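You operate a simulated robot arm through the tools that you are given. There is no shell and no other tool. Be economical: measure what you need, move in short steps, check, and stop when the job is done.

You are at the controls of a simulated robot arm. One attempt, no reset.

## Task
Grease the hub in the sliding tray as the card says.
Fine: sliding tray back at load; hub shut in the parts box.
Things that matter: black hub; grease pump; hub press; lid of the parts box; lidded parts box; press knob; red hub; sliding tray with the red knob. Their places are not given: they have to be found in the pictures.

Only the result counts: the job must be done as asked and must still hold three seconds after the hand-in. Knocking over, shifting, dropping, spilling or breaking anything else fails it.

## Robot
A 7-joint arm with a two-finger parallel gripper, fixed in place. Base frame: the origin is at the foot of the arm, x ahead of it, y to its left, z up; the work surface is at about z = 0.78. Units: m, degrees, N and s.
With the tool pointing down near the work surface it reaches from about 0.3 to 0.7 m from the base axis. Its first joint turns from -66.0 to 66.0 degrees. Payload 1.57 kg.
The TCP is the grasp point between the finger pads, 0.03 m short of the fingertips. In the tool frame z runs along the fingers and y along their closing line. Largest opening 0.11 m; finger width 0.024, thickness 0.012; the body of the gripper, 0.048 by 0.112 m, starts 0.078 m behind the TCP.
Orientation is told as [roll, pitch, yaw] about the base's x, y, z axes, in that order, counted from this pose: with the fingers straight down and closing along the base's y, the tool's x points along the base's -x, its y along +y and its z along -z.

## Interface
- The arm moves only by the tool drive_tool. Its argument "plan" is text: rows parted by semicolons, each of 7 numbers parted by spaces: the shift along the tool's x, y, z in m, then the turn, a rotation vector about the tool's x, y, z in degrees, then the closure, from 0 (fully open) to 1 (shut). In form: tx ty tz wx wy wz grip; .... A call has 1 to 8 rows; each row is the pose to reach, as a shift and turn from the pose commanded when the call began, along the tool's axes at that moment. A row lasts 0.2 s, in which the tool goes at most 0.05 m and 8.6 degrees; a call with a longer step from one row to the next is refused whole, and so is a gripper value outside its range. Where a pose cannot be reached the arm comes as near as it can. A force on the tool above 70 N (or 10 N above the force at the start of the call, whichever is more), or a blocked arm, ends the call early, and 0.2 s more pass. The fingers move at their own pace (about 0.108 m/s each) and stop on an object; they squeeze with about 42 N. The grip force told is the motor's: it shows also when the fingers shut on nothing. Time passes only in rows, and 0.2 s behind the last, so rows that repeat a pose let the fingers close. It gives the time, the measured TCP pose, the force on the tool (base axes), the opening and the grip force at its end, in the units of the frame above (readings bear some noise), with the torque about the TCP (base axes, N m) and any sound that the robot's microphone picked up.
- Cameras (640 x 400 px; columns grow to the right, rows downward): "scene" is fixed at [0.1798, -0.406, 1.4072]; the picture's right is [0.63, -0.78, 0.00], its down [-0.44, -0.35, -0.83] and it looks along [0.64, 0.52, -0.56] (base axes); focal length 318 px, centre (320, 200). "wrist" rides on the gripper at [0.07, 0.016, -0.141] in the tool frame; the picture's right is [-0.23, 0.97, 0.00], its down [-0.86, -0.20, -0.48] and it looks along [-0.47, -0.11, 0.88] (tool axes); focal length 222 px, centre (320, 200).
- camera(camera): a new picture of that camera. The clock stands still meanwhile.
- locate(camera, pixels): for up to 12 pixels [column, row] of the newest picture of that camera ("zoom" is the newest enlarged one), the place [x, y, z] in the base frame of the surface seen there, good to about 0.002 m. The clock stands still meanwhile.
- enlarge(camera, box): a new picture of the part [left, top, right, bottom] of that camera's present view, enlarged. The clock stands still meanwhile.
- job_done(): hands the job in; it is judged then, once.

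Work in short steps. Measure before you move; look again where a grasp or a placing could have gone wrong, and mend it. You have 80 turns and 34 pictures in all, those below and enlarged ones among them. Open the gripper and draw the arm clear of the work before you hand the job in, unless the task says otherwise; then end with one line.

The tools are called after "Request:" as name(argument=value, ...) on one line, values as JSON. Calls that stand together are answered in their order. drive_tool: Moves the arm, as the interface text tells. Its arguments: {"type":"object","properties":{"plan":{"type":"string"}},"required":["plan"]} The other tools are called the same way: camera (camera) takes a picture; locate (camera, pixels) gives the place of the surface under pixels of a picture; enlarge (camera, box) takes an enlarged picture of a part of a camera's view; job_done () hands the job in.

At the start:

```text
time_s: 0.0
tool_pos: [0.3087, -0.1189, 1.2039]
tool_rot: [-0.1, -0.1, 0.0]
contact_force: [-0.3, -0.2, 0.6]
ft_torque: [0.01, 0.0, 0.0]
grip_width: 0.1099
grip_force: 0.1
```

scene: 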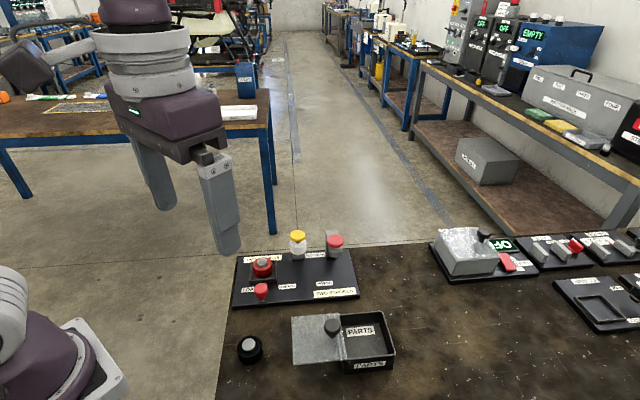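
wrist: 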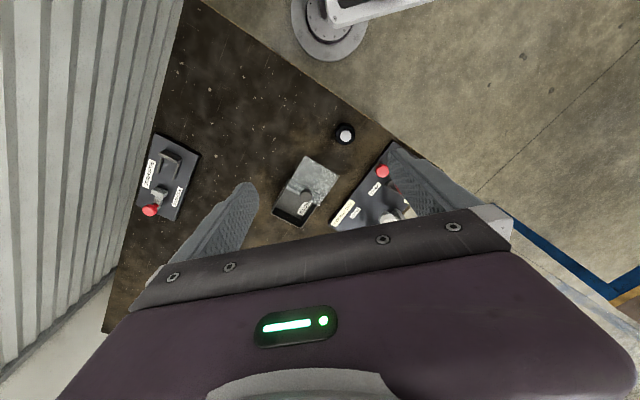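

The scene shows the press board around (300,278), the parts box at (345,340) and the black hub at (250,348). I'll enlarge these to read the card.

Request:
enlarge(camera="scene", box=[220, 220, 380, 320])

Request:
enlarge(camera="scene", box=[220, 290, 412, 400])

Request:
enlarge(camera="scene", box=[420, 210, 640, 340])

```text
4.00 times, centred on (300, 270) of scene
```

zoom: 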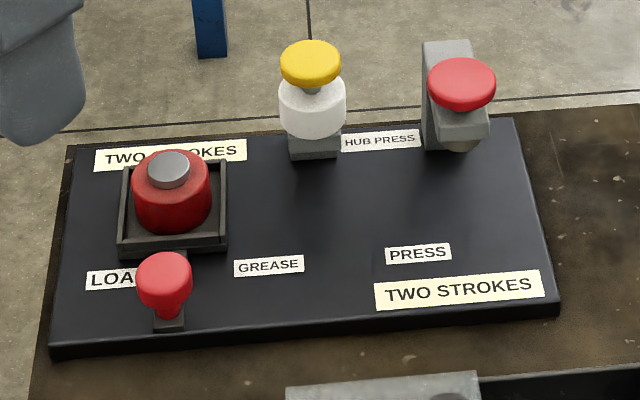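

```text
3.33 times, centred on (316, 345) of scene
```

zoom: 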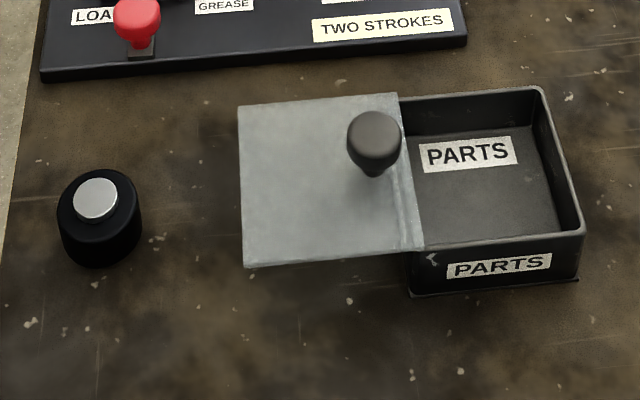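

```text
2.91 times, centred on (530, 275) of scene
```

zoom: 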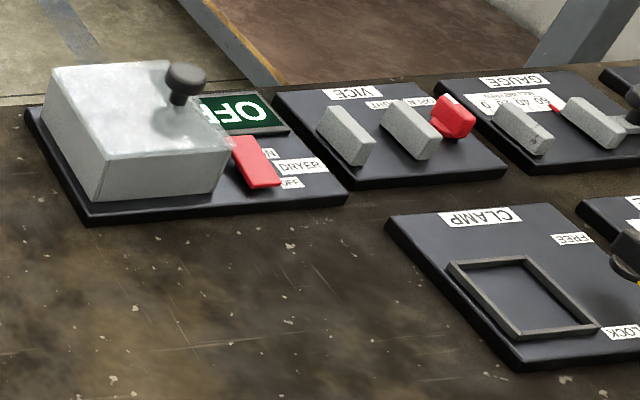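

I'll measure the board items and the box.

Request:
locate(camera="scene", pixels=[[262, 262], [261, 288], [297.5, 235], [335.5, 240], [248, 289.5], [287, 286], [324.5, 283], [238, 258], [234, 304], [348, 252], [358, 293], [298, 246]])

Request:
locate(camera="scene", pixels=[[249, 341], [332, 325], [294, 323], [295, 367], [338, 318], [343, 363], [382, 317], [394, 359], [365, 340], [251, 379], [380, 341], [343, 377]])

Request:
locate(camera="scene", pixels=[[250, 278], [276, 280], [253, 262], [276, 262], [262, 270], [262, 277], [263, 283], [297, 256], [335, 256], [240, 345], [262, 345], [390, 372]])

```text
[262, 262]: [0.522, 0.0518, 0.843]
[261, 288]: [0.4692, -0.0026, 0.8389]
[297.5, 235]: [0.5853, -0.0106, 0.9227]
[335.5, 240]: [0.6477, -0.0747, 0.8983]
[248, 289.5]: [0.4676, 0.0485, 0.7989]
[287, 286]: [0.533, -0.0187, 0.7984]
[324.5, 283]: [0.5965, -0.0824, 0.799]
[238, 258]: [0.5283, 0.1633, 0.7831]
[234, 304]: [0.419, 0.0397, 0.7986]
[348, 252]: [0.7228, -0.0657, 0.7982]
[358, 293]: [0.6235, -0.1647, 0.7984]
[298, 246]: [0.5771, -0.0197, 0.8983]
```

```text
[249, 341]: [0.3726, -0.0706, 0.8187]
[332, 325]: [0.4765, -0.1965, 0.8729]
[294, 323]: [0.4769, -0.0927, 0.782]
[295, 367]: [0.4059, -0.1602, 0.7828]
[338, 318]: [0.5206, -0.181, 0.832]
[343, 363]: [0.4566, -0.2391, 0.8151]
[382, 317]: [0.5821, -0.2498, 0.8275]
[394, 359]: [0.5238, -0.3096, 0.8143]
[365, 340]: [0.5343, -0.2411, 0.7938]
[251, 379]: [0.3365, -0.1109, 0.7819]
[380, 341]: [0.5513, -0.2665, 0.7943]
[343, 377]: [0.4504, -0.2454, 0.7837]
```

```text
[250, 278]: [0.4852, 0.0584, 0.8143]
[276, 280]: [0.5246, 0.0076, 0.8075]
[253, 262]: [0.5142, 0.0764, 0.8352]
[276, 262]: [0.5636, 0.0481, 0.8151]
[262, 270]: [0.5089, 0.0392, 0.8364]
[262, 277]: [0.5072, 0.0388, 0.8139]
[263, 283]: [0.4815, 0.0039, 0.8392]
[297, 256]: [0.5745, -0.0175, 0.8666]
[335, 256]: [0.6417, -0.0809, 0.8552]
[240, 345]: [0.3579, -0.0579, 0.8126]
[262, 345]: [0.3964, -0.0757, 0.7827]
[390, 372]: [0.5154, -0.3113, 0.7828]
```

The board runs along u=(0.707,-0.707). The stations are 0.09 m apart, with the tray knob at about (0.474, 0.003) and the pump at about (0.585, -0.011). I'll move above the tray knob with yaw 45.

Request:
drive_tool(plan="-0.0236 0.0174 0.0291 0 0 -6.43 0.3; -0.0472 0.0348 0.0582 0 0 -12.86 0.3; -0.0708 0.0522 0.0873 0 0 -19.29 0.3; -0.0944 0.0696 0.1164 0 0 -25.72 0.3; -0.118 0.087 0.1455 0 0 -32.15 0.3; -0.1416 0.1044 0.1746 0 0 -38.58 0.3; -0.1651 0.1217 0.2039 0 0 -45 0.3; -0.1651 0.1217 0.2039 0 0 -45 0.3")

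Request:
camera(camera="wrist")

```text
time_s: 1.8
tool_pos: [0.4738, 0.0028, 0.998]
tool_rot: [0.0, 0.1, 45.1]
contact_force: [-0.4, -0.3, 0.2]
ft_torque: [-0.01, 0.04, 0.01]
grip_width: 0.0769
grip_force: 0.0
```

```text
28 pictures are left
```

wrist: 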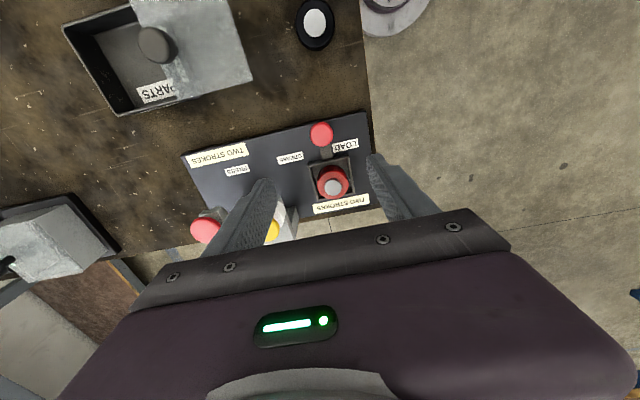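

The wrist view shows the tray knob at (321,134), the hub at (333,187) and the box at top left. I'll measure these.

Request:
locate(camera="wrist", pixels=[[321, 128], [321, 134], [321, 142], [312, 134], [331, 134], [333, 187], [318, 182], [349, 182], [324, 155], [312, 178], [354, 170], [272, 230]])

Request:
locate(camera="wrist", pixels=[[156, 45], [138, 3], [180, 94], [238, 5], [250, 76], [66, 25], [118, 112], [130, 50], [70, 30], [222, 45], [155, 92], [165, 75]])

Request:
enlarge(camera="wrist", box=[50, 0, 270, 125])

```text
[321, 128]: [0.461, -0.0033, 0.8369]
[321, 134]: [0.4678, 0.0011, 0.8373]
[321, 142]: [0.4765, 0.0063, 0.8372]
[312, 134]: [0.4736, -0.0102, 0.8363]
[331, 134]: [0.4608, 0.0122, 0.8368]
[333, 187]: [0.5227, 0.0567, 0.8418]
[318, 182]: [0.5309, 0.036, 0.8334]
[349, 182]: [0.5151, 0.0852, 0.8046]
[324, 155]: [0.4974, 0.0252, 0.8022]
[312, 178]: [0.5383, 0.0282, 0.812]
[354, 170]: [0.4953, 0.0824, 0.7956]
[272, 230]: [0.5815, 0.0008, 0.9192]
```

```text
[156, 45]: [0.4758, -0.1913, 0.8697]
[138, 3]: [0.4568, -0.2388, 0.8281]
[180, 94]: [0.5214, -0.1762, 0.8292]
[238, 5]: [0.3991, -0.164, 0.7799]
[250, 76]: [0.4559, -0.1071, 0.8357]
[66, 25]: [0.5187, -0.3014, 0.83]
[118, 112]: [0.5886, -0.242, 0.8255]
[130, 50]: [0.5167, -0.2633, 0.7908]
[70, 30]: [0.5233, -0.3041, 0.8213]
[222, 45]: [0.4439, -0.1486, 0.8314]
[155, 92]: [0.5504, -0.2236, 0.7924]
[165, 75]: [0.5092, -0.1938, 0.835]
```

```text
2.91 times, centred on (160, 62) of wrist
```

zoom: 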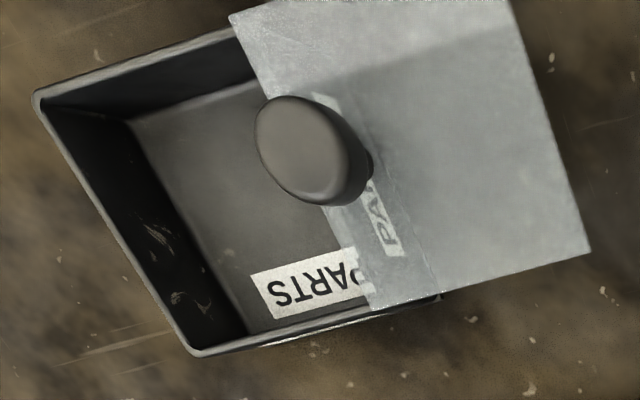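

The knob centre is at about (0.4685, 0.0018) with its top at z 0.8375. I'll descend and grip it.

Request:
drive_tool(plan="0.0045 0.003 0.045 0 0 0 0.3; 0.0045 0.003 0.09 0 0 0 0.3; 0.0045 0.003 0.13 0 0 0 0.3; 0.0045 0.003 0.16 0 0 0 0.3; 0.0045 0.003 0.16 0 0 0 0.3; 0.0045 0.003 0.16 0 0 0 1; 0.0045 0.003 0.16 0 0 0 1; 0.0045 0.003 0.16 0 0 0 1")

```text
time_s: 3.6
tool_pos: [0.4686, -0.0013, 0.8383]
tool_rot: [0.0, 0.0, 45.1]
contact_force: [-2.0, 2.5, -10.5]
ft_torque: [0.17, -0.3, 0.01]
grip_width: 0.0317
grip_force: 40.1
```

The knob is gripped at a width of 0.032. I'll slide the tray +u by 0.09 (tool -y).

Request:
drive_tool(plan="0 -0.015 0 0 0 0 1; 0 -0.03 0 0 0 0 1; 0 -0.045 0 0 0 0 1; 0 -0.06 0 0 0 0 1; 0 -0.075 0 0 0 0 1; 0 -0.09 0 0 0 0 1; 0 -0.09 0 0 0 0 1")

Request:
enlarge(camera="scene", box=[220, 220, 380, 320])

```text
time_s: 5.2
tool_pos: [0.5307, -0.0637, 0.8398]
tool_rot: [0.2, 0.2, 45.1]
contact_force: [-17.8, -15.8, -16.3]
ft_torque: [-0.41, 0.31, -0.15]
grip_width: 0.0316
grip_force: 40.4
```

```text
4.00 times, centred on (300, 270) of scene
```

zoom: 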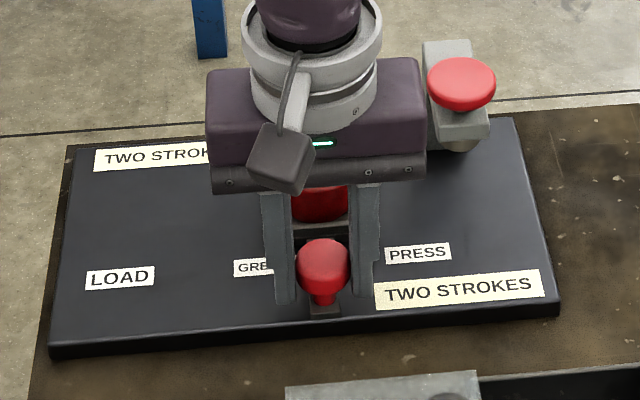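

The tray has reached the grease station area with u moved about 0.088. I'll release, back away and look.

Request:
drive_tool(plan="0 0 0 0 0 0 0.3; 0 0 0 0 0 0 0.3; 0.01 0 -0.03 0 0 0 0.3; 0.03 0 -0.07 0 0 0 0.3; 0.06 0 -0.11 0 0 0 0.3; 0.09 0 -0.14 0 0 0 0.3; 0.12 0 -0.16 0 0 0 1; 0.12 0 -0.16 0 0 0 1")

Request:
enlarge(camera="scene", box=[220, 220, 380, 320])

Request:
camera(camera="wrist")

```text
time_s: 7.0
tool_pos: [0.4518, -0.1434, 1.0001]
tool_rot: [-0.1, 0.0, 45.1]
contact_force: [-0.2, 0.5, -0.1]
ft_torque: [-0.01, 0.01, 0.02]
grip_width: 0.0002
grip_force: 20.7
```

```text
4.00 times, centred on (300, 270) of scene
```

zoom: 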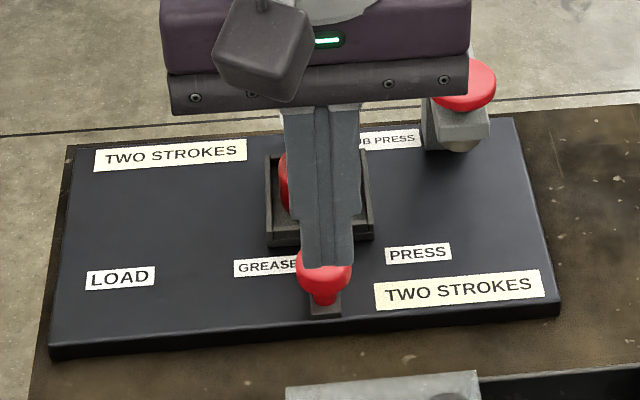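

```text
24 pictures are left
```

wrist: 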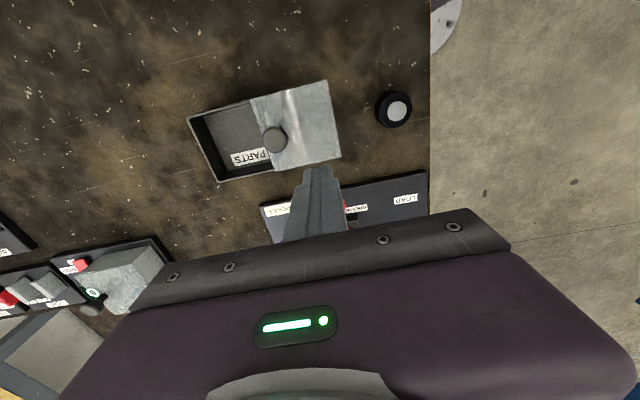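

The arm hides the pump, so I'll move toward -u to uncover it.

Request:
drive_tool(plan="0 0.045 0 0 0 0 1; 0 0.09 0 0 0 0 1; 0 0.135 0 0 0 0 1; 0 0.18 0 0 0 0 1")

Request:
enlarge(camera="scene", box=[220, 220, 380, 320])

Request:
locate(camera="zoom", pixels=[[120, 278], [268, 266], [418, 253], [325, 308], [323, 265], [310, 62], [290, 62], [332, 62], [310, 45], [310, 115], [270, 230], [371, 225]])

```text
time_s: 8.0
tool_pos: [0.3221, -0.0205, 0.9998]
tool_rot: [0.0, 0.1, 45.0]
contact_force: [0.4, -0.4, -0.9]
ft_torque: [-0.01, 0.03, -0.01]
grip_width: 0.0003
grip_force: 21.7
```

```text
4.00 times, centred on (300, 270) of scene
```

zoom: 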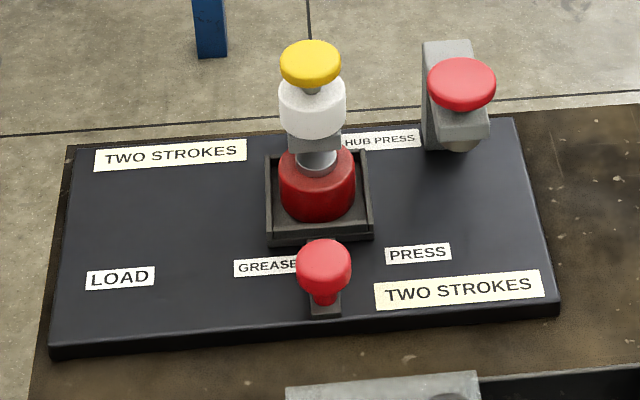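

```text
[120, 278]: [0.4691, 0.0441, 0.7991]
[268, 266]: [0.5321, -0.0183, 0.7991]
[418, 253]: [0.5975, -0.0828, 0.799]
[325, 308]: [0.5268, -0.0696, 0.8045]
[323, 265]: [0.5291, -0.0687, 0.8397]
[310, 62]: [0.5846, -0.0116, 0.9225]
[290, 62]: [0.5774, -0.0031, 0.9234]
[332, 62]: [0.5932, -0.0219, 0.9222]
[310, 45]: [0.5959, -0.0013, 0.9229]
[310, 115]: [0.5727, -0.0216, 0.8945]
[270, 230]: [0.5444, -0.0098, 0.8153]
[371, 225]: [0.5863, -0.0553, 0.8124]
```

The hub now sits under the pump, with the pump top at about (0.585, -0.011, 0.922). I'll move the closed fingers above it.

Request:
drive_tool(plan="-0.032 -0.030 0 0 0 0 1; -0.064 -0.06 0 0 0 0 1; -0.097 -0.09 0 0 0 0 1; -0.129 -0.12 0 0 0 0 1; -0.161 -0.15 0 0 0 0 1; -0.193 -0.179 0 0 0 0 1; -0.193 -0.179 0.02 0 0 0 1; -0.193 -0.179 0.03 0 0 0 1")

Request:
enlarge(camera="scene", box=[220, 200, 412, 320])

```text
time_s: 9.8
tool_pos: [0.5838, -0.0101, 0.9685]
tool_rot: [0.0, 0.0, 44.9]
contact_force: [-0.8, 0.6, 0.0]
ft_torque: [0.0, 0.01, 0.02]
grip_width: 0.0
grip_force: 21.2
```

```text
3.33 times, centred on (316, 260) of scene
```

zoom: 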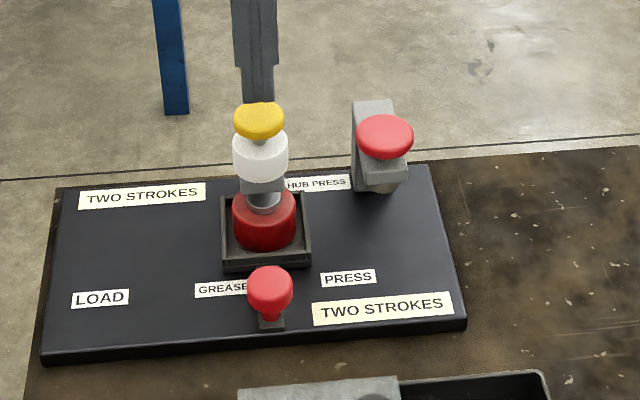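

The fingers are centred above the yellow head. I'll press down in small steps.

Request:
drive_tool(plan="0 0 0.008 0 0 0 1; 0 0 0.014 0 0 0 1; 0 0 0.018 0 0 0 1; 0 0 0.022 0 0 0 1; 0 0 0.026 0 0 0 1")

```text
time_s: 11.0
tool_pos: [0.5823, -0.0084, 0.9438]
tool_rot: [0.0, 0.0, 45.0]
contact_force: [1.2, -0.8, 1.0]
ft_torque: [-0.03, -0.01, 0.02]
grip_width: 0.0002
grip_force: 21.4
```

The tips are at 0.914 with little force, so the pump spring may be soft. I'll continue down.

Request:
drive_tool(plan="0 0 0.004 0 0 0 1; 0 0 0.008 0 0 0 1; 0 0 0.012 0 0 0 1")

Request:
enlarge(camera="scene", box=[260, 200, 356, 260])

```text
time_s: 11.8
tool_pos: [0.5816, -0.0095, 0.9351]
tool_rot: [-0.1, -0.1, 45.1]
contact_force: [-17.8, 8.3, 50.8]
ft_torque: [0.2, 0.61, -0.16]
grip_width: 0.0001
grip_force: 21.4
```

```text
6.67 times, centred on (308, 230) of scene
```

zoom: 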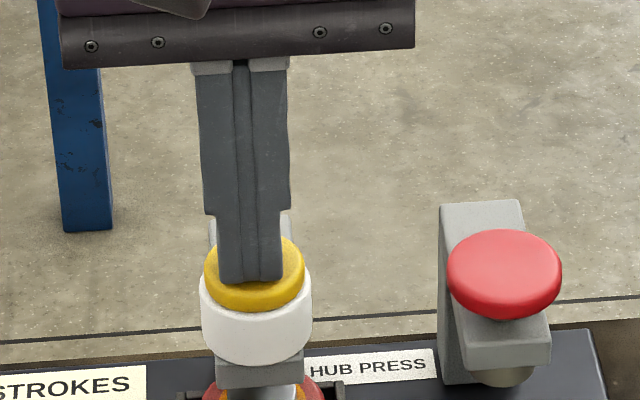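

The knob is bottomed at about 51 N and yellow grease shows on the hub. I'll lift fully to let it return, then check before the second stroke.

Request:
drive_tool(plan="0 0 -0.008 0 0 0 1; 0 0 -0.02 0 0 0 1; 0 0 -0.035 0 0 0 1; 0 0 -0.035 0 0 0 1; 0 0 -0.035 0 0 0 1")

Request:
enlarge(camera="scene", box=[260, 200, 356, 260])

```text
time_s: 13.0
tool_pos: [0.5838, -0.0095, 0.9668]
tool_rot: [-0.1, 0.1, 45.0]
contact_force: [0.1, 0.8, -0.5]
ft_torque: [0.0, 0.0, -0.05]
grip_width: 0.0
grip_force: 21.4
```

```text
6.67 times, centred on (308, 230) of scene
```

zoom: 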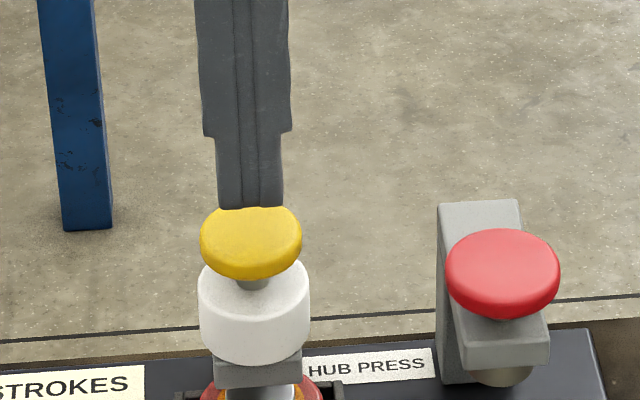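

The pump head has sprung back, so I'll make the second stroke to the same depth and lift again.

Request:
drive_tool(plan="0 0 0.01 0 0 0 1; 0 0 0.018 0 0 0 1; 0 0 0.024 0 0 0 1; 0 0 0.029 0 0 0 1; 0 0 0.033 0 0 0 1; 0 0 0.035 0 0 0 1")

Request:
drive_tool(plan="0 0 -0.008 0 0 0 1; 0 0 -0.02 0 0 0 1; 0 0 -0.035 0 0 0 1; 0 0 -0.06 0 0 0 1")

```text
time_s: 14.4
tool_pos: [0.5838, -0.0106, 0.9341]
tool_rot: [-0.2, -0.1, 45.0]
contact_force: [-13.2, -4.0, 48.5]
ft_torque: [-0.19, 0.45, -0.01]
grip_width: 0.0
grip_force: 21.4
```

```text
time_s: 15.4
tool_pos: [0.5837, -0.0098, 0.9915]
tool_rot: [0.0, 0.0, 45.1]
contact_force: [0.6, -0.7, -0.1]
ft_torque: [0.0, 0.03, -0.01]
grip_width: 0.0
grip_force: 21.0
```

Both strokes are done. I'll go above the tray knob, descend with open fingers, and check the force before gripping.

Request:
drive_tool(plan="0.04 -0.0005 0 0 0 0 0.3; 0.076 -0.001 0 0 0 0 0.3; 0.076 -0.001 0.04 0 0 0 0.3; 0.076 -0.001 0.08 0 0 0 0.3; 0.076 -0.001 0.12 0 0 0 0.3; 0.076 -0.001 0.1535 0 0 0 0.3; 0.076 -0.001 0.1535 0 0 0 0.3")

```text
time_s: 17.0
tool_pos: [0.5306, -0.0628, 0.8381]
tool_rot: [0.0, -0.1, 45.1]
contact_force: [0.9, 0.0, 0.4]
ft_torque: [0.03, -0.01, -0.03]
grip_width: 0.0772
grip_force: 0.1
```

There's no contact. I'll grip and slide back by 0.09 (tool +y).

Request:
drive_tool(plan="0 0 0 0 0 0 1; 0 0 0 0 0 0 1; 0 0 0 0 0 0 1")

Request:
drive_tool(plan="0 0.015 0 0 0 0 1; 0 0.03 0 0 0 0 1; 0 0.045 0 0 0 0 1; 0 0.06 0 0 0 0 1; 0 0.075 0 0 0 0 1; 0 0.088 0 0 0 0 1; 0 0.09 0 0 0 0 1")

```text
time_s: 17.8
tool_pos: [0.5299, -0.0641, 0.8385]
tool_rot: [0.0, -0.1, 44.9]
contact_force: [0.4, -0.3, -4.7]
ft_torque: [0.11, -0.21, 0.01]
grip_width: 0.0312
grip_force: 39.8
```

```text
time_s: 19.4
tool_pos: [0.4677, -0.0003, 0.8391]
tool_rot: [0.0, 0.1, 45.1]
contact_force: [10.3, 6.5, -13.4]
ft_torque: [0.58, -0.73, 0.15]
grip_width: 0.0317
grip_force: 40.8
```

The tray is back at u≈0.331. I'll release, back off and look.

Request:
drive_tool(plan="0 0 0 0 0 0 0.3; 0 0 0 0 0 0 0.3; 0.01 0 -0.03 0 0 0 0.3; 0.02 0 -0.07 0 0 0 0.3; 0.03 0.02 -0.11 0 0 0 0.3; 0.03 0.05 -0.14 0 0 0 0.3; 0.03 0.08 -0.16 0 0 0 0.3; 0.03 0.12 -0.16 0 0 0 0.3")

Request:
enlarge(camera="scene", box=[220, 220, 380, 320])

Request:
locate(camera="zoom", pixels=[[165, 270], [168, 168], [132, 180], [210, 182], [168, 205], [168, 150], [120, 245], [227, 240], [128, 165], [220, 160]])

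```text
time_s: 21.2
tool_pos: [0.3606, 0.0643, 1.0]
tool_rot: [0.0, 0.0, 44.9]
contact_force: [0.2, 0.6, 0.5]
ft_torque: [-0.01, -0.05, 0.0]
grip_width: 0.0771
grip_force: 0.0
```

```text
4.00 times, centred on (300, 270) of scene
```

zoom: 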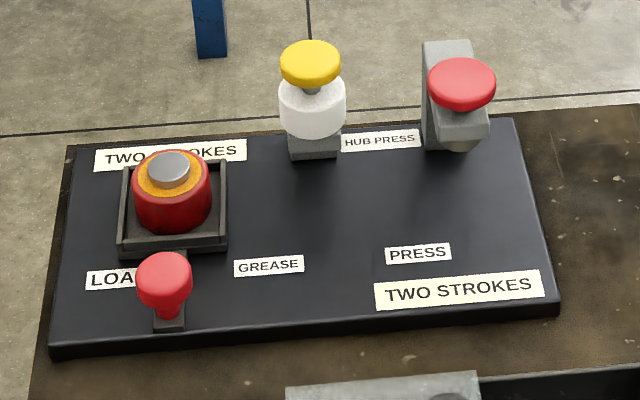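

```text
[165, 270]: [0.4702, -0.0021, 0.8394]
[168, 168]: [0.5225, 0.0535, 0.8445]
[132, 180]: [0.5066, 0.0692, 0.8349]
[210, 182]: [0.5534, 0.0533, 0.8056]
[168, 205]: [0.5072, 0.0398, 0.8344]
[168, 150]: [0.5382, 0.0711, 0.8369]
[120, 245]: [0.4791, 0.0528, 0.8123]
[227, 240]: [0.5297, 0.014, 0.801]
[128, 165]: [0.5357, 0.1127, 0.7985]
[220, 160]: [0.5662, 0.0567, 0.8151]
```

The tray is back exactly where it was at LOAD, and orange grease covers the hub. Next I'll go over the hub (u≈0.3315, v≈0.408) and descend to z≈0.848, keeping the tips above the tray rim.

Request:
drive_tool(plan="-0.027 -0.031 0 0 0 0 0.3; -0.054 -0.061 0 0 0 0 0.3; -0.081 -0.092 0 0 0 0 0.3; -0.1075 -0.122 0 0 0 0 0.3; -0.1075 -0.122 0.045 0 0 0 0.3; -0.1075 -0.122 0.09 0 0 0 0.3; -0.1075 -0.122 0.13 0 0 0 0.3; -0.1075 -0.122 0.13 0 0 0 0.3")

Request:
enlarge(camera="scene", box=[220, 220, 316, 280])

```text
time_s: 23.0
tool_pos: [0.5248, 0.0534, 0.8675]
tool_rot: [0.0, 0.1, 45.0]
contact_force: [-0.2, -0.4, 0.1]
ft_torque: [-0.02, 0.0, 0.03]
grip_width: 0.077
grip_force: 0.1
```

```text
6.67 times, centred on (268, 250) of scene
```

zoom: 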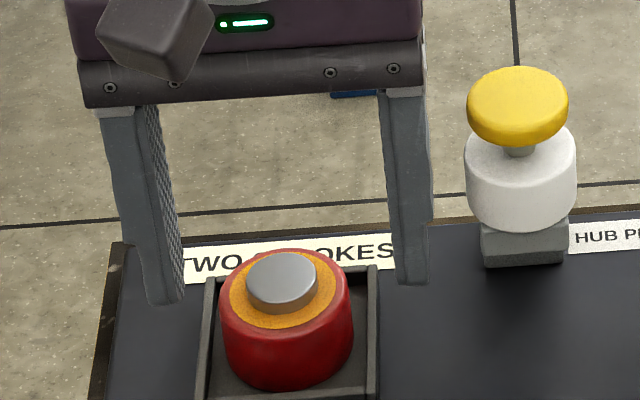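

The fingers are centred over the hub and clear of the pump. I'll descend 0.020 and close.

Request:
drive_tool(plan="0 0 0.0205 0 0 0 0.3; 0 0 0.0205 0 0 0 0.3; 0 0 0.0205 0 0 0 1; 0 0 0.0205 0 0 0 1; 0 0 0.0205 0 0 0 1")

```text
time_s: 24.2
tool_pos: [0.5226, 0.0512, 0.8492]
tool_rot: [0.0, 0.0, 45.0]
contact_force: [-0.6, 0.6, -0.3]
ft_torque: [-0.01, -0.01, 0.0]
grip_width: 0.0468
grip_force: 41.3
```

Gripped at 0.0468, matching the hub diameter. I'll lift straight up.

Request:
drive_tool(plan="0 0 -0.01 0 0 0 1; 0 0 -0.03 0 0 0 1; 0 0 -0.07 0 0 0 1; 0 0 -0.11 0 0 0 1; 0.03 0 -0.14 0 0 0 1; 0.07 0 -0.14 0 0 0 1")

Request:
camera(camera="scene")

```text
time_s: 25.6
tool_pos: [0.471, 0.0064, 0.9886]
tool_rot: [0.0, 0.1, 45.0]
contact_force: [0.1, -0.5, -0.8]
ft_torque: [0.02, -0.04, 0.0]
grip_width: 0.0465
grip_force: 42.1
```

```text
17 pictures are left
```

scene: 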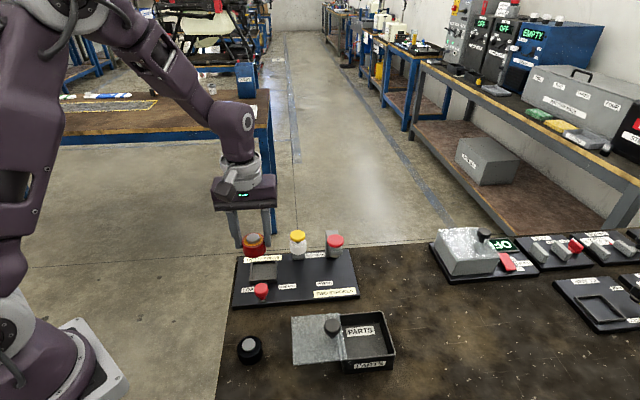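

The hub is held. I'll measure the box opening accurately with an enlarged view.

Request:
enlarge(camera="scene", box=[280, 305, 408, 385])

```text
5.00 times, centred on (344, 345) of scene
```

zoom: 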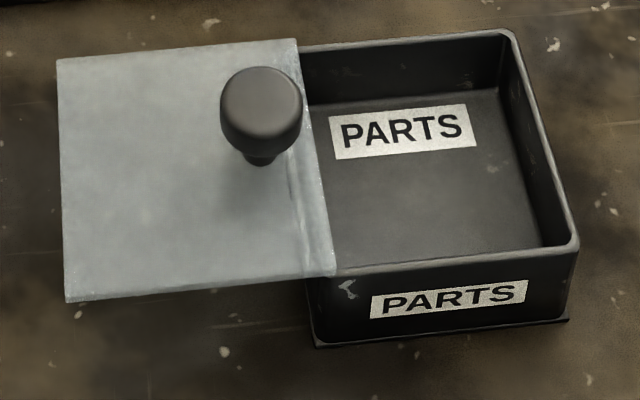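

Request:
locate(camera="zoom", pixels=[[500, 34], [572, 240], [505, 90], [540, 242], [420, 200], [290, 45], [328, 270], [65, 65], [72, 295], [450, 262], [262, 90], [110, 180]])

```text
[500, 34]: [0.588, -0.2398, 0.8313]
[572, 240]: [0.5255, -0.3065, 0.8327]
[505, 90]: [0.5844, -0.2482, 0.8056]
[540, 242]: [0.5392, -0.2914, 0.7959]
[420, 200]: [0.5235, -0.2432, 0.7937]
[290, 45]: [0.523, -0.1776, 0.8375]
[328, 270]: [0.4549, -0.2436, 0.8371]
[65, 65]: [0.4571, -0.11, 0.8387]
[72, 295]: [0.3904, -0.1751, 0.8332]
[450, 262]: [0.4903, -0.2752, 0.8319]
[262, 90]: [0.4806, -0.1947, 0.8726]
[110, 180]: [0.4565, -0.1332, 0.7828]
```

The box interior centre is at about u 0.541, v 0.1995, with the rim at 0.832, floor at 0.794 and lid edge at u≈0.495. I'll carry the hub above it.

Request:
drive_tool(plan="0.025 -0.035 0 0 0 0 1; 0.05 -0.07 0 0 0 0 1; 0.075 -0.107 0 0 0 0 1; 0.1 -0.143 0 0 0 0 1; 0.12 -0.178 0 0 0 0 1; 0.138 -0.2125 0 0 0 0 1; 0.138 -0.2125 0.045 0 0 0 1; 0.138 -0.2125 0.088 0 0 0 1")

Request:
enlarge(camera="scene", box=[280, 285, 440, 385])

```text
time_s: 27.4
tool_pos: [0.5295, -0.2445, 0.8993]
tool_rot: [0.1, -0.1, 45.1]
contact_force: [-0.1, 0.9, -0.7]
ft_torque: [0.0, 0.02, -0.01]
grip_width: 0.0469
grip_force: 42.0
```

```text
4.00 times, centred on (360, 335) of scene
```

zoom: 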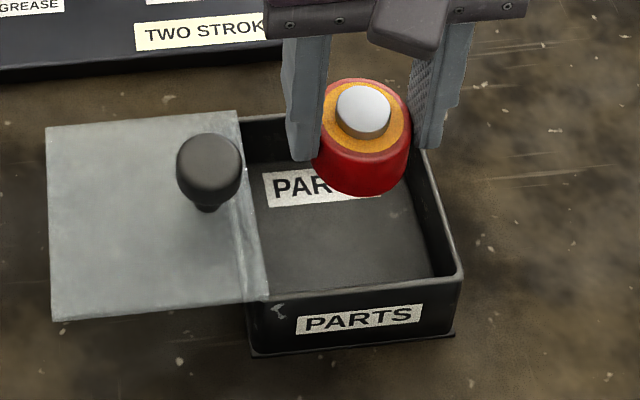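

Measured u is 0.547, so I'll shift back 6 mm and lower slowly.

Request:
drive_tool(plan="0.002 0.006 0 0 0 0 1; 0.002 0.006 0.015 0 0 0 1; 0.002 0.006 0.03 0 0 0 1; 0.002 0.006 0.045 0 0 0 1; 0.002 0.006 0.055 0 0 0 1; 0.002 0.006 0.059 0 0 0 1")

```text
time_s: 28.8
tool_pos: [0.5209, -0.2408, 0.8387]
tool_rot: [-0.1, 0.0, 45.0]
contact_force: [-0.7, -0.2, -1.2]
ft_torque: [0.01, 0.02, 0.0]
grip_width: 0.0466
grip_force: 41.5
```

No contact yet, so I'll go down in 1.5 mm steps.

Request:
drive_tool(plan="0 0 0.0015 0 0 0 1; 0 0 0.003 0 0 0 1")

Request:
enlarge(camera="scene", box=[280, 285, 440, 385])

```text
time_s: 29.4
tool_pos: [0.5213, -0.2419, 0.8377]
tool_rot: [0.0, 0.0, 45.1]
contact_force: [0.7, -0.5, -0.8]
ft_torque: [-0.01, -0.01, 0.01]
grip_width: 0.0465
grip_force: 41.7
```

```text
4.00 times, centred on (360, 335) of scene
```

zoom: 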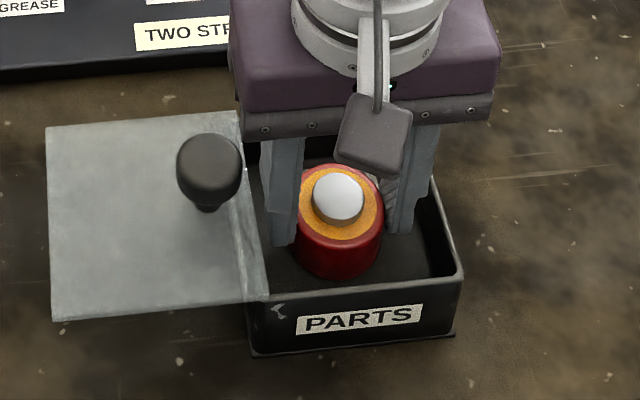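

Request:
drive_tool(plan="0 0 0.0015 0 0 0 1; 0 0 0.003 0 0 0 1; 0 0 0.0045 0 0 0 1")

Request:
locate(camera="zoom", pixels=[[338, 190], [340, 270], [345, 232], [340, 282], [300, 225]])

```text
time_s: 30.2
tool_pos: [0.5209, -0.2413, 0.8354]
tool_rot: [-0.3, 0.0, 45.0]
contact_force: [-2.1, 0.2, 37.0]
ft_torque: [0.31, 0.3, 0.0]
grip_width: 0.047
grip_force: 41.5
```

```text
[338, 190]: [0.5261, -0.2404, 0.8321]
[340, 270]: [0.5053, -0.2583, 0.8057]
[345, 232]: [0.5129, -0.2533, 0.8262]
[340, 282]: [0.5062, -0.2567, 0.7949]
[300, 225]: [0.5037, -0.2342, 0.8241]
```

The hub is on the floor (37 N). I'll ease up 1.5 mm, open slightly (0.053) and lift straight out.

Request:
drive_tool(plan="0 0 -0.0025 0 0 0 1; 0 0 -0.0025 0 0 0 0.52; 0 0 -0.0025 0 0 0 0.52; 0 0 -0.01 0 0 0 0.52; 0 0 -0.03 0 0 0 0.52; 0 0 -0.07 0 0 0 0.52; 0 0 -0.11 0 0 0 0.52; 0 0 -0.15 0 0 0 0.52")

Request:
enlarge(camera="scene", box=[280, 285, 440, 385])

Request:
locate(camera="zoom", pixels=[[210, 150], [210, 165], [210, 180], [180, 170], [240, 170], [340, 195], [208, 208], [245, 180], [150, 200], [205, 197]])

```text
time_s: 32.0
tool_pos: [0.5188, -0.2429, 0.9839]
tool_rot: [0.2, -0.1, 45.0]
contact_force: [-0.4, -0.3, 0.4]
ft_torque: [0.0, 0.0, 0.01]
grip_width: 0.0527
grip_force: 0.1
```

```text
4.00 times, centred on (360, 335) of scene
```

zoom: 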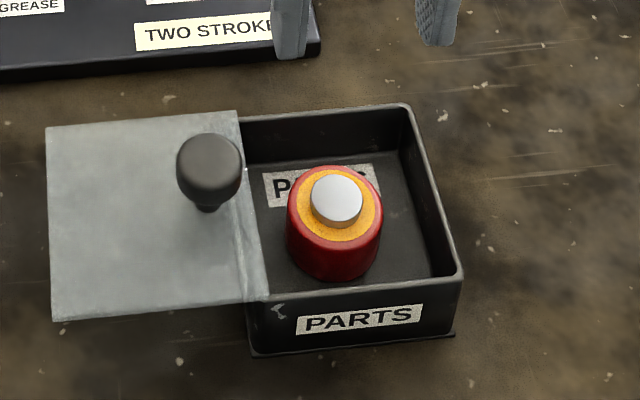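

```text
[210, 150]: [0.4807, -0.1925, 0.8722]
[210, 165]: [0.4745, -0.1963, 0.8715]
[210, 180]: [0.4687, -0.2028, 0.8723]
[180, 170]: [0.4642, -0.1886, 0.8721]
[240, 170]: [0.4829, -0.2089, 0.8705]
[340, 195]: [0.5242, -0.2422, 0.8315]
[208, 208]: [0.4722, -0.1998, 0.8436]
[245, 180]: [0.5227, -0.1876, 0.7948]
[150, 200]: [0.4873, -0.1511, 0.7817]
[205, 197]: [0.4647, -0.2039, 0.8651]
```

The hub is upright in the box. The lid knob centre is at about u 0.475, v 0.199 with its top at 0.872. I'll move over it and descend to TCP 0.873.

Request:
drive_tool(plan="-0.002 0.032 0 0 0 0 0.3; -0.003 0.0636 0 0 0 0 0.3; -0.003 0.0636 0.04 0 0 0 0.3; -0.003 0.0636 0.075 0 0 0 0.3; -0.003 0.0636 0.1 0 0 0 0.3; -0.003 0.0636 0.11 0 0 0 0.3; -0.003 0.0636 0.11 0 0 0 0.3")

Request:
enlarge(camera="scene", box=[280, 285, 440, 385])

```text
time_s: 33.6
tool_pos: [0.4775, -0.1949, 0.8738]
tool_rot: [0.0, 0.0, 45.1]
contact_force: [0.5, -0.1, -0.1]
ft_torque: [0.02, 0.02, 0.0]
grip_width: 0.0772
grip_force: 0.1
```

```text
4.00 times, centred on (360, 335) of scene
```

zoom: 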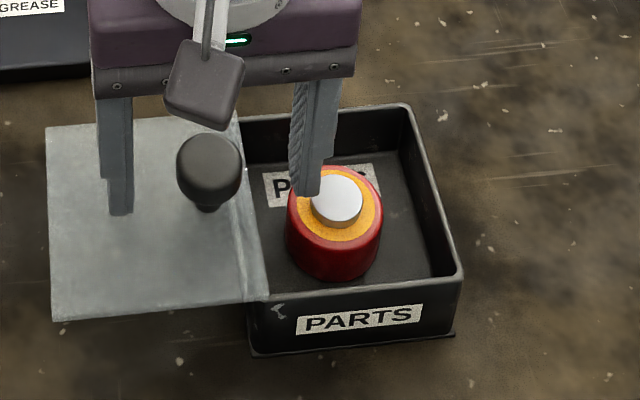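

The fingers straddle the knob with clearance above the hub, so I'll close.

Request:
drive_tool(plan="0 0 0 0 0 0 1; 0 0 0 0 0 0 1; 0 0 0 0 0 0 1")

Request:
drive_tool(plan="0 -0.012 0 0 0 0 1; 0 -0.024 0 0 0 0 1; 0 -0.036 0 0 0 0 1; 0 -0.048 0 0 0 0 1")

```text
time_s: 34.4
tool_pos: [0.4781, -0.1952, 0.8729]
tool_rot: [0.1, 0.0, 44.9]
contact_force: [-0.7, -0.3, 0.1]
ft_torque: [-0.01, 0.0, 0.03]
grip_width: 0.0314
grip_force: 40.5
```

```text
time_s: 35.4
tool_pos: [0.5107, -0.2284, 0.8755]
tool_rot: [0.0, 0.0, 45.1]
contact_force: [-1.7, -0.1, -1.8]
ft_torque: [0.33, 0.32, 0.04]
grip_width: 0.0313
grip_force: 40.0
```

It's moving freely. I'll check with a picture before finishing the slide.

Request:
enlarge(camera="scene", box=[280, 285, 440, 385])

```text
4.00 times, centred on (360, 335) of scene
```

zoom: 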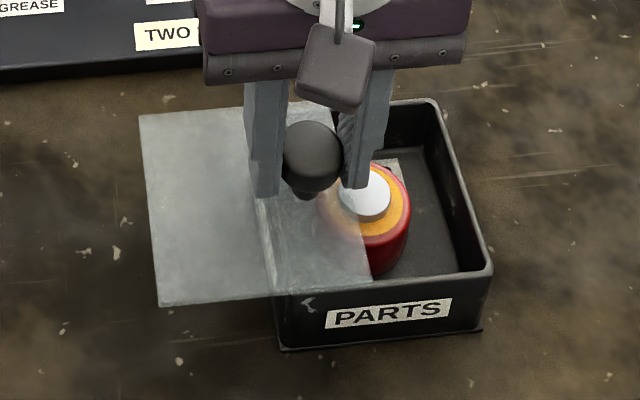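

The box seems to have shifted by about 30 zoom px. I'll look closer at the lid edge and hub.

Request:
enlarge(camera="scene", box=[336, 310, 408, 360])

Request:
locate(camera="scene", pixels=[[344, 320]])

```text
8.00 times, centred on (372, 335) of scene
```

zoom: 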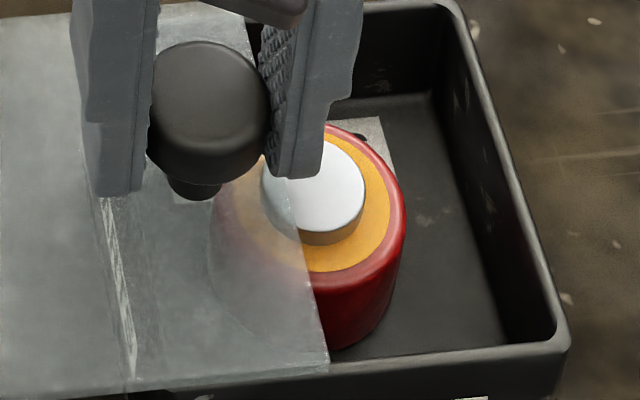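

```text
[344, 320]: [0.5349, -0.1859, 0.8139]
```

The lid is translucent and passes over the cap. I'll measure how far the box moved.

Request:
locate(camera="zoom", pixels=[[560, 338], [446, 4], [500, 160], [440, 355], [315, 325], [270, 95], [60, 300], [290, 300], [320, 190], [300, 200], [120, 330], [325, 365]])

```text
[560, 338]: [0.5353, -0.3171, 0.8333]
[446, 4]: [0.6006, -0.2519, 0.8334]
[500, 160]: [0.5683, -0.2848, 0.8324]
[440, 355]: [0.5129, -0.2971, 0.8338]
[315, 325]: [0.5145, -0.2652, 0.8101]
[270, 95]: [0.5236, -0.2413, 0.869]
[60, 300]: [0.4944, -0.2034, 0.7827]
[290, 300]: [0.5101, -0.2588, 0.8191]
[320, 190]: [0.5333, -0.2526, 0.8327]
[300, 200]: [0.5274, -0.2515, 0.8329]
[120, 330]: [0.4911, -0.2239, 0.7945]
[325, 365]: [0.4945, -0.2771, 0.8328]
```

The box was dragged about 14 mm by slide drag. I'll continue much more slowly to reduce it.

Request:
drive_tool(plan="0 -0.002 0 0 0 0 1; 0 -0.004 0 0 0 0 1; 0 -0.006 0 0 0 0 1; 0 -0.008 0 0 0 0 1; 0 -0.010 0 0 0 0 1; 0 -0.012 0 0 0 0 1; 0 -0.014 0 0 0 0 1; 0 -0.016 0 0 0 0 1")

Request:
enlarge(camera="scene", box=[328, 305, 424, 365])

```text
time_s: 37.2
tool_pos: [0.5226, -0.2399, 0.8748]
tool_rot: [0.1, 0.0, 45.1]
contact_force: [0.0, 0.5, -1.1]
ft_torque: [0.32, 0.31, 0.01]
grip_width: 0.0313
grip_force: 39.3
```

```text
6.67 times, centred on (376, 335) of scene
```

zoom: 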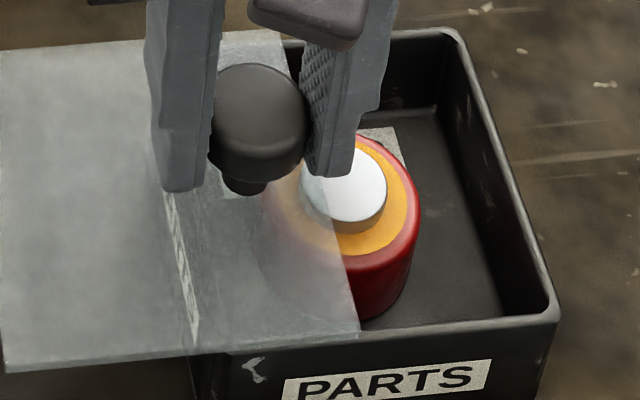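

The box now moves together with the lid, and the torque suggests the lid and box are slightly lifted by the arm's path drift. I'll press down a little to seat the box, then read the forces.

Request:
drive_tool(plan="0 0 0.0015 0 0 0 1; 0 0 0.003 0 0 0 1")

```text
time_s: 37.8
tool_pos: [0.5237, -0.2409, 0.8745]
tool_rot: [-0.2, 0.0, 45.1]
contact_force: [2.2, 0.0, 5.6]
ft_torque: [-0.1, 0.16, 0.0]
grip_width: 0.0311
grip_force: 40.3
```

It's seated now (+5.6 N). I'll press slightly more and slide slowly.

Request:
drive_tool(plan="0 0 0.001 0 0 0 1; 0 -0.003 0.001 0 0 0 1; 0 -0.006 0.001 0 0 0 1; 0 -0.009 0.001 0 0 0 1; 0 -0.012 0.001 0 0 0 1")

Request:
enlarge(camera="scene", box=[328, 305, 424, 365])

```text
time_s: 39.0
tool_pos: [0.5319, -0.2491, 0.8709]
tool_rot: [-0.3, -0.1, 45.1]
contact_force: [0.3, 1.4, 38.7]
ft_torque: [0.0, 0.07, -0.03]
grip_width: 0.0311
grip_force: 40.0
```

```text
6.67 times, centred on (376, 335) of scene
```

zoom: 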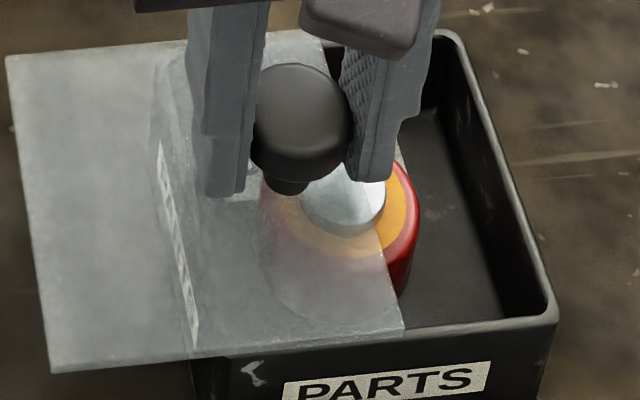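

Pressing keeps the box still, and the lid is passing over the hub. I'll continue with a bit less pressure.

Request:
drive_tool(plan="0 -0.003 -0.001 0 0 0 1; 0 -0.007 -0.001 0 0 0 1; 0 -0.011 -0.001 0 0 0 1; 0 -0.015 -0.001 0 0 0 1; 0 -0.019 -0.001 0 0 0 1; 0 -0.023 -0.001 0 0 0 1; 0 -0.027 -0.001 0 0 0 1; 0 -0.030 -0.001 0 0 0 1")

```text
time_s: 40.8
tool_pos: [0.5524, -0.2704, 0.8696]
tool_rot: [0.1, 0.0, 44.9]
contact_force: [-2.4, -1.9, 0.4]
ft_torque: [-0.32, 0.16, 0.0]
grip_width: 0.0308
grip_force: 39.8
```

Vertical force has dropped, so I'll add 1.5 mm of down pressure and continue the last ~18 mm.

Request:
drive_tool(plan="0 0 0.0015 0 0 0 1; 0 -0.003 0.002 0 0 0 1; 0 -0.006 0.002 0 0 0 1; 0 -0.009 0.002 0 0 0 1; 0 -0.012 0.002 0 0 0 1; 0 -0.014 0.002 0 0 0 1")

Request:
enlarge(camera="scene", box=[310, 295, 438, 375])

```text
time_s: 42.2
tool_pos: [0.5625, -0.2808, 0.8696]
tool_rot: [-0.3, 0.0, 45.0]
contact_force: [-1.5, -1.8, 28.7]
ft_torque: [0.41, -0.32, -0.03]
grip_width: 0.0312
grip_force: 40.2
```

```text
5.00 times, centred on (374, 335) of scene
```

zoom: 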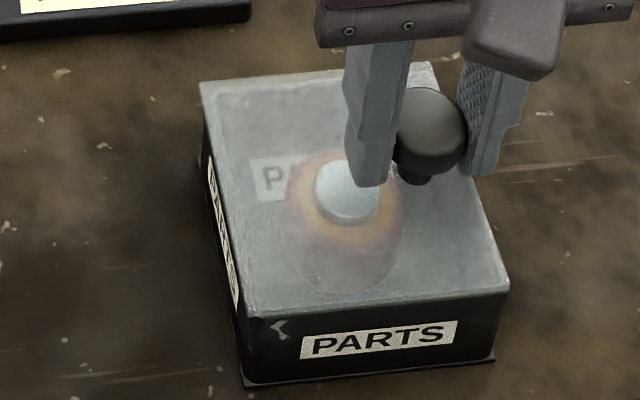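

It looks nearly shut. I'll nudge slightly further to find a stop.

Request:
drive_tool(plan="0 -0.001 0 0 0 0 1; 0 -0.002 0 0 0 0 1; 0 -0.003 0 0 0 0 1")

Request:
locate(camera="zoom", pixels=[[500, 355], [245, 382], [490, 300], [250, 330], [245, 312], [503, 285], [430, 66], [203, 90], [204, 160], [350, 200]])

```text
time_s: 43.0
tool_pos: [0.5647, -0.2825, 0.8695]
tool_rot: [0.0, 0.0, 45.1]
contact_force: [-1.2, -1.0, 35.7]
ft_torque: [-0.35, 0.44, 0.07]
grip_width: 0.0312
grip_force: 40.0
```

```text
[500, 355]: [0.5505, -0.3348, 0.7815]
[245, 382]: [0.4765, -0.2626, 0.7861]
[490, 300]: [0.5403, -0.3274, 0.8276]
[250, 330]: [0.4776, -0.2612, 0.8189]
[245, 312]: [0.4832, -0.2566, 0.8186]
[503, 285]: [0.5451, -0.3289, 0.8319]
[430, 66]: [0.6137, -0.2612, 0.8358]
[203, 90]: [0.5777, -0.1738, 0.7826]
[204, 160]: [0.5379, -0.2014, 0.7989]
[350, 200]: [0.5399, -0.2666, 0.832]
```

The lid's right edge should now be at u≈0.618, matching the box edge. I'll ease pressure, release, lift and inspect.

Request:
drive_tool(plan="0 0 -0.002 0 0 0 1; 0 0 -0.002 0 0 0 0.4; 0 0 -0.002 0 0 0 0.4; 0 0 -0.03 0 0 0 0.4; 0 0 -0.07 0 0 0 0.4; -0.03 0 -0.11 0 0 0 0.4; -0.08 0 -0.11 0 0 0 1; -0.12 0 -0.11 0 0 0 1")

Request:
enlarge(camera="scene", box=[310, 295, 438, 375])

```text
time_s: 44.8
tool_pos: [0.6518, -0.1957, 0.9802]
tool_rot: [0.0, 0.0, 45.0]
contact_force: [0.0, -0.2, 0.0]
ft_torque: [-0.05, 0.03, 0.01]
grip_width: 0.0
grip_force: 21.5
```

```text
5.00 times, centred on (374, 335) of scene
```

zoom: 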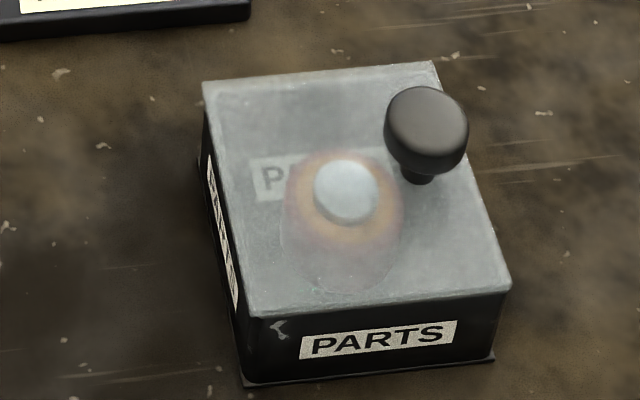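

The lid fully covers the box with the hub inside. I'll raise the arm clear and take one last overall view.

Request:
drive_tool(plan="0 0 -0.04 0 0 0 0.5; 0 0 -0.08 0 0 0 0; 0.03 0.03 -0.12 0 0 0 0; 0.05 0.06 -0.15 0 0 0 0; 0.05 0.06 -0.15 0 0 0 0")

Request:
camera(camera="scene")

Request:
camera(camera="wrist")

```text
refused: row 3 steps farther than a row can; nothing moved
```

```text
5 pictures are left
```

scene: 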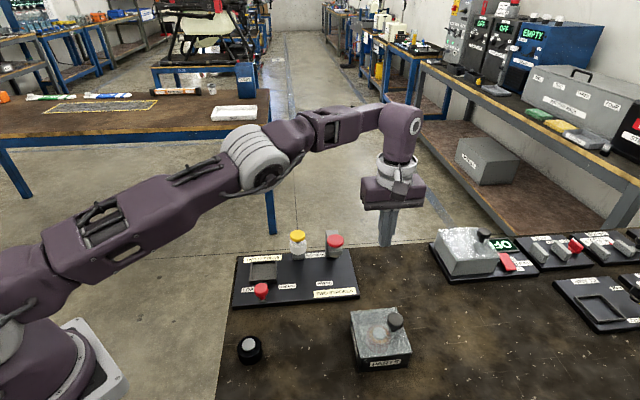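

```text
4 pictures are left
```

wrist: 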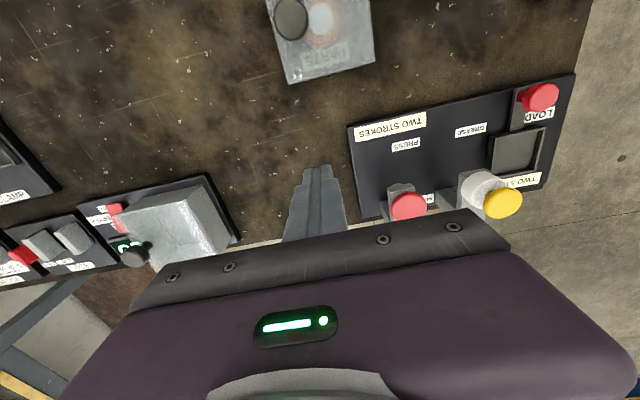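

Everything is in place: the tray is empty at LOAD, the box is shut and the black hub is untouched. That last move was refused, so I'll retreat upward in smaller steps with the gripper open.

Request:
drive_tool(plan="0 0 -0.04 0 0 0 0.5; 0 0 -0.08 0 0 0 0; 0 0 -0.12 0 0 0 0; 0 0 -0.15 0 0 0 0; 0 0 -0.15 0 0 0 0")

Request:
enlarge(camera="scene", box=[220, 220, 428, 390])

```text
time_s: 46.0
tool_pos: [0.6214, -0.1924, 1.1083]
tool_rot: [0.0, 0.0, 45.0]
contact_force: [0.1, -0.2, -0.6]
ft_torque: [0.0, -0.02, 0.03]
grip_width: 0.11
grip_force: 0.0
out of reach, approached as far as the arm can: row 1, 2, 3, 4, 5
```

```text
2.35 times, centred on (324, 305) of scene
```

zoom: 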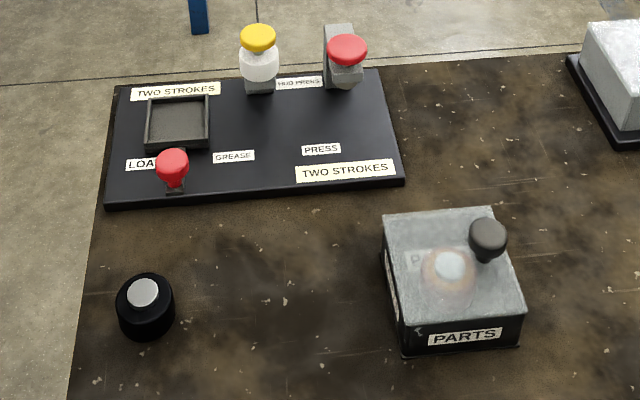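

The gripper is open and clear, and the goal state shows in the picture, so I'm handing in.

Request:
job_done()

```text
The job is handed in.
```

The red hub got two strokes of grease as the card says and is shut in the parts box, and the tray is back at LOAD; the box itself was dragged about 3 cm while I closed its lid, and I left it there.
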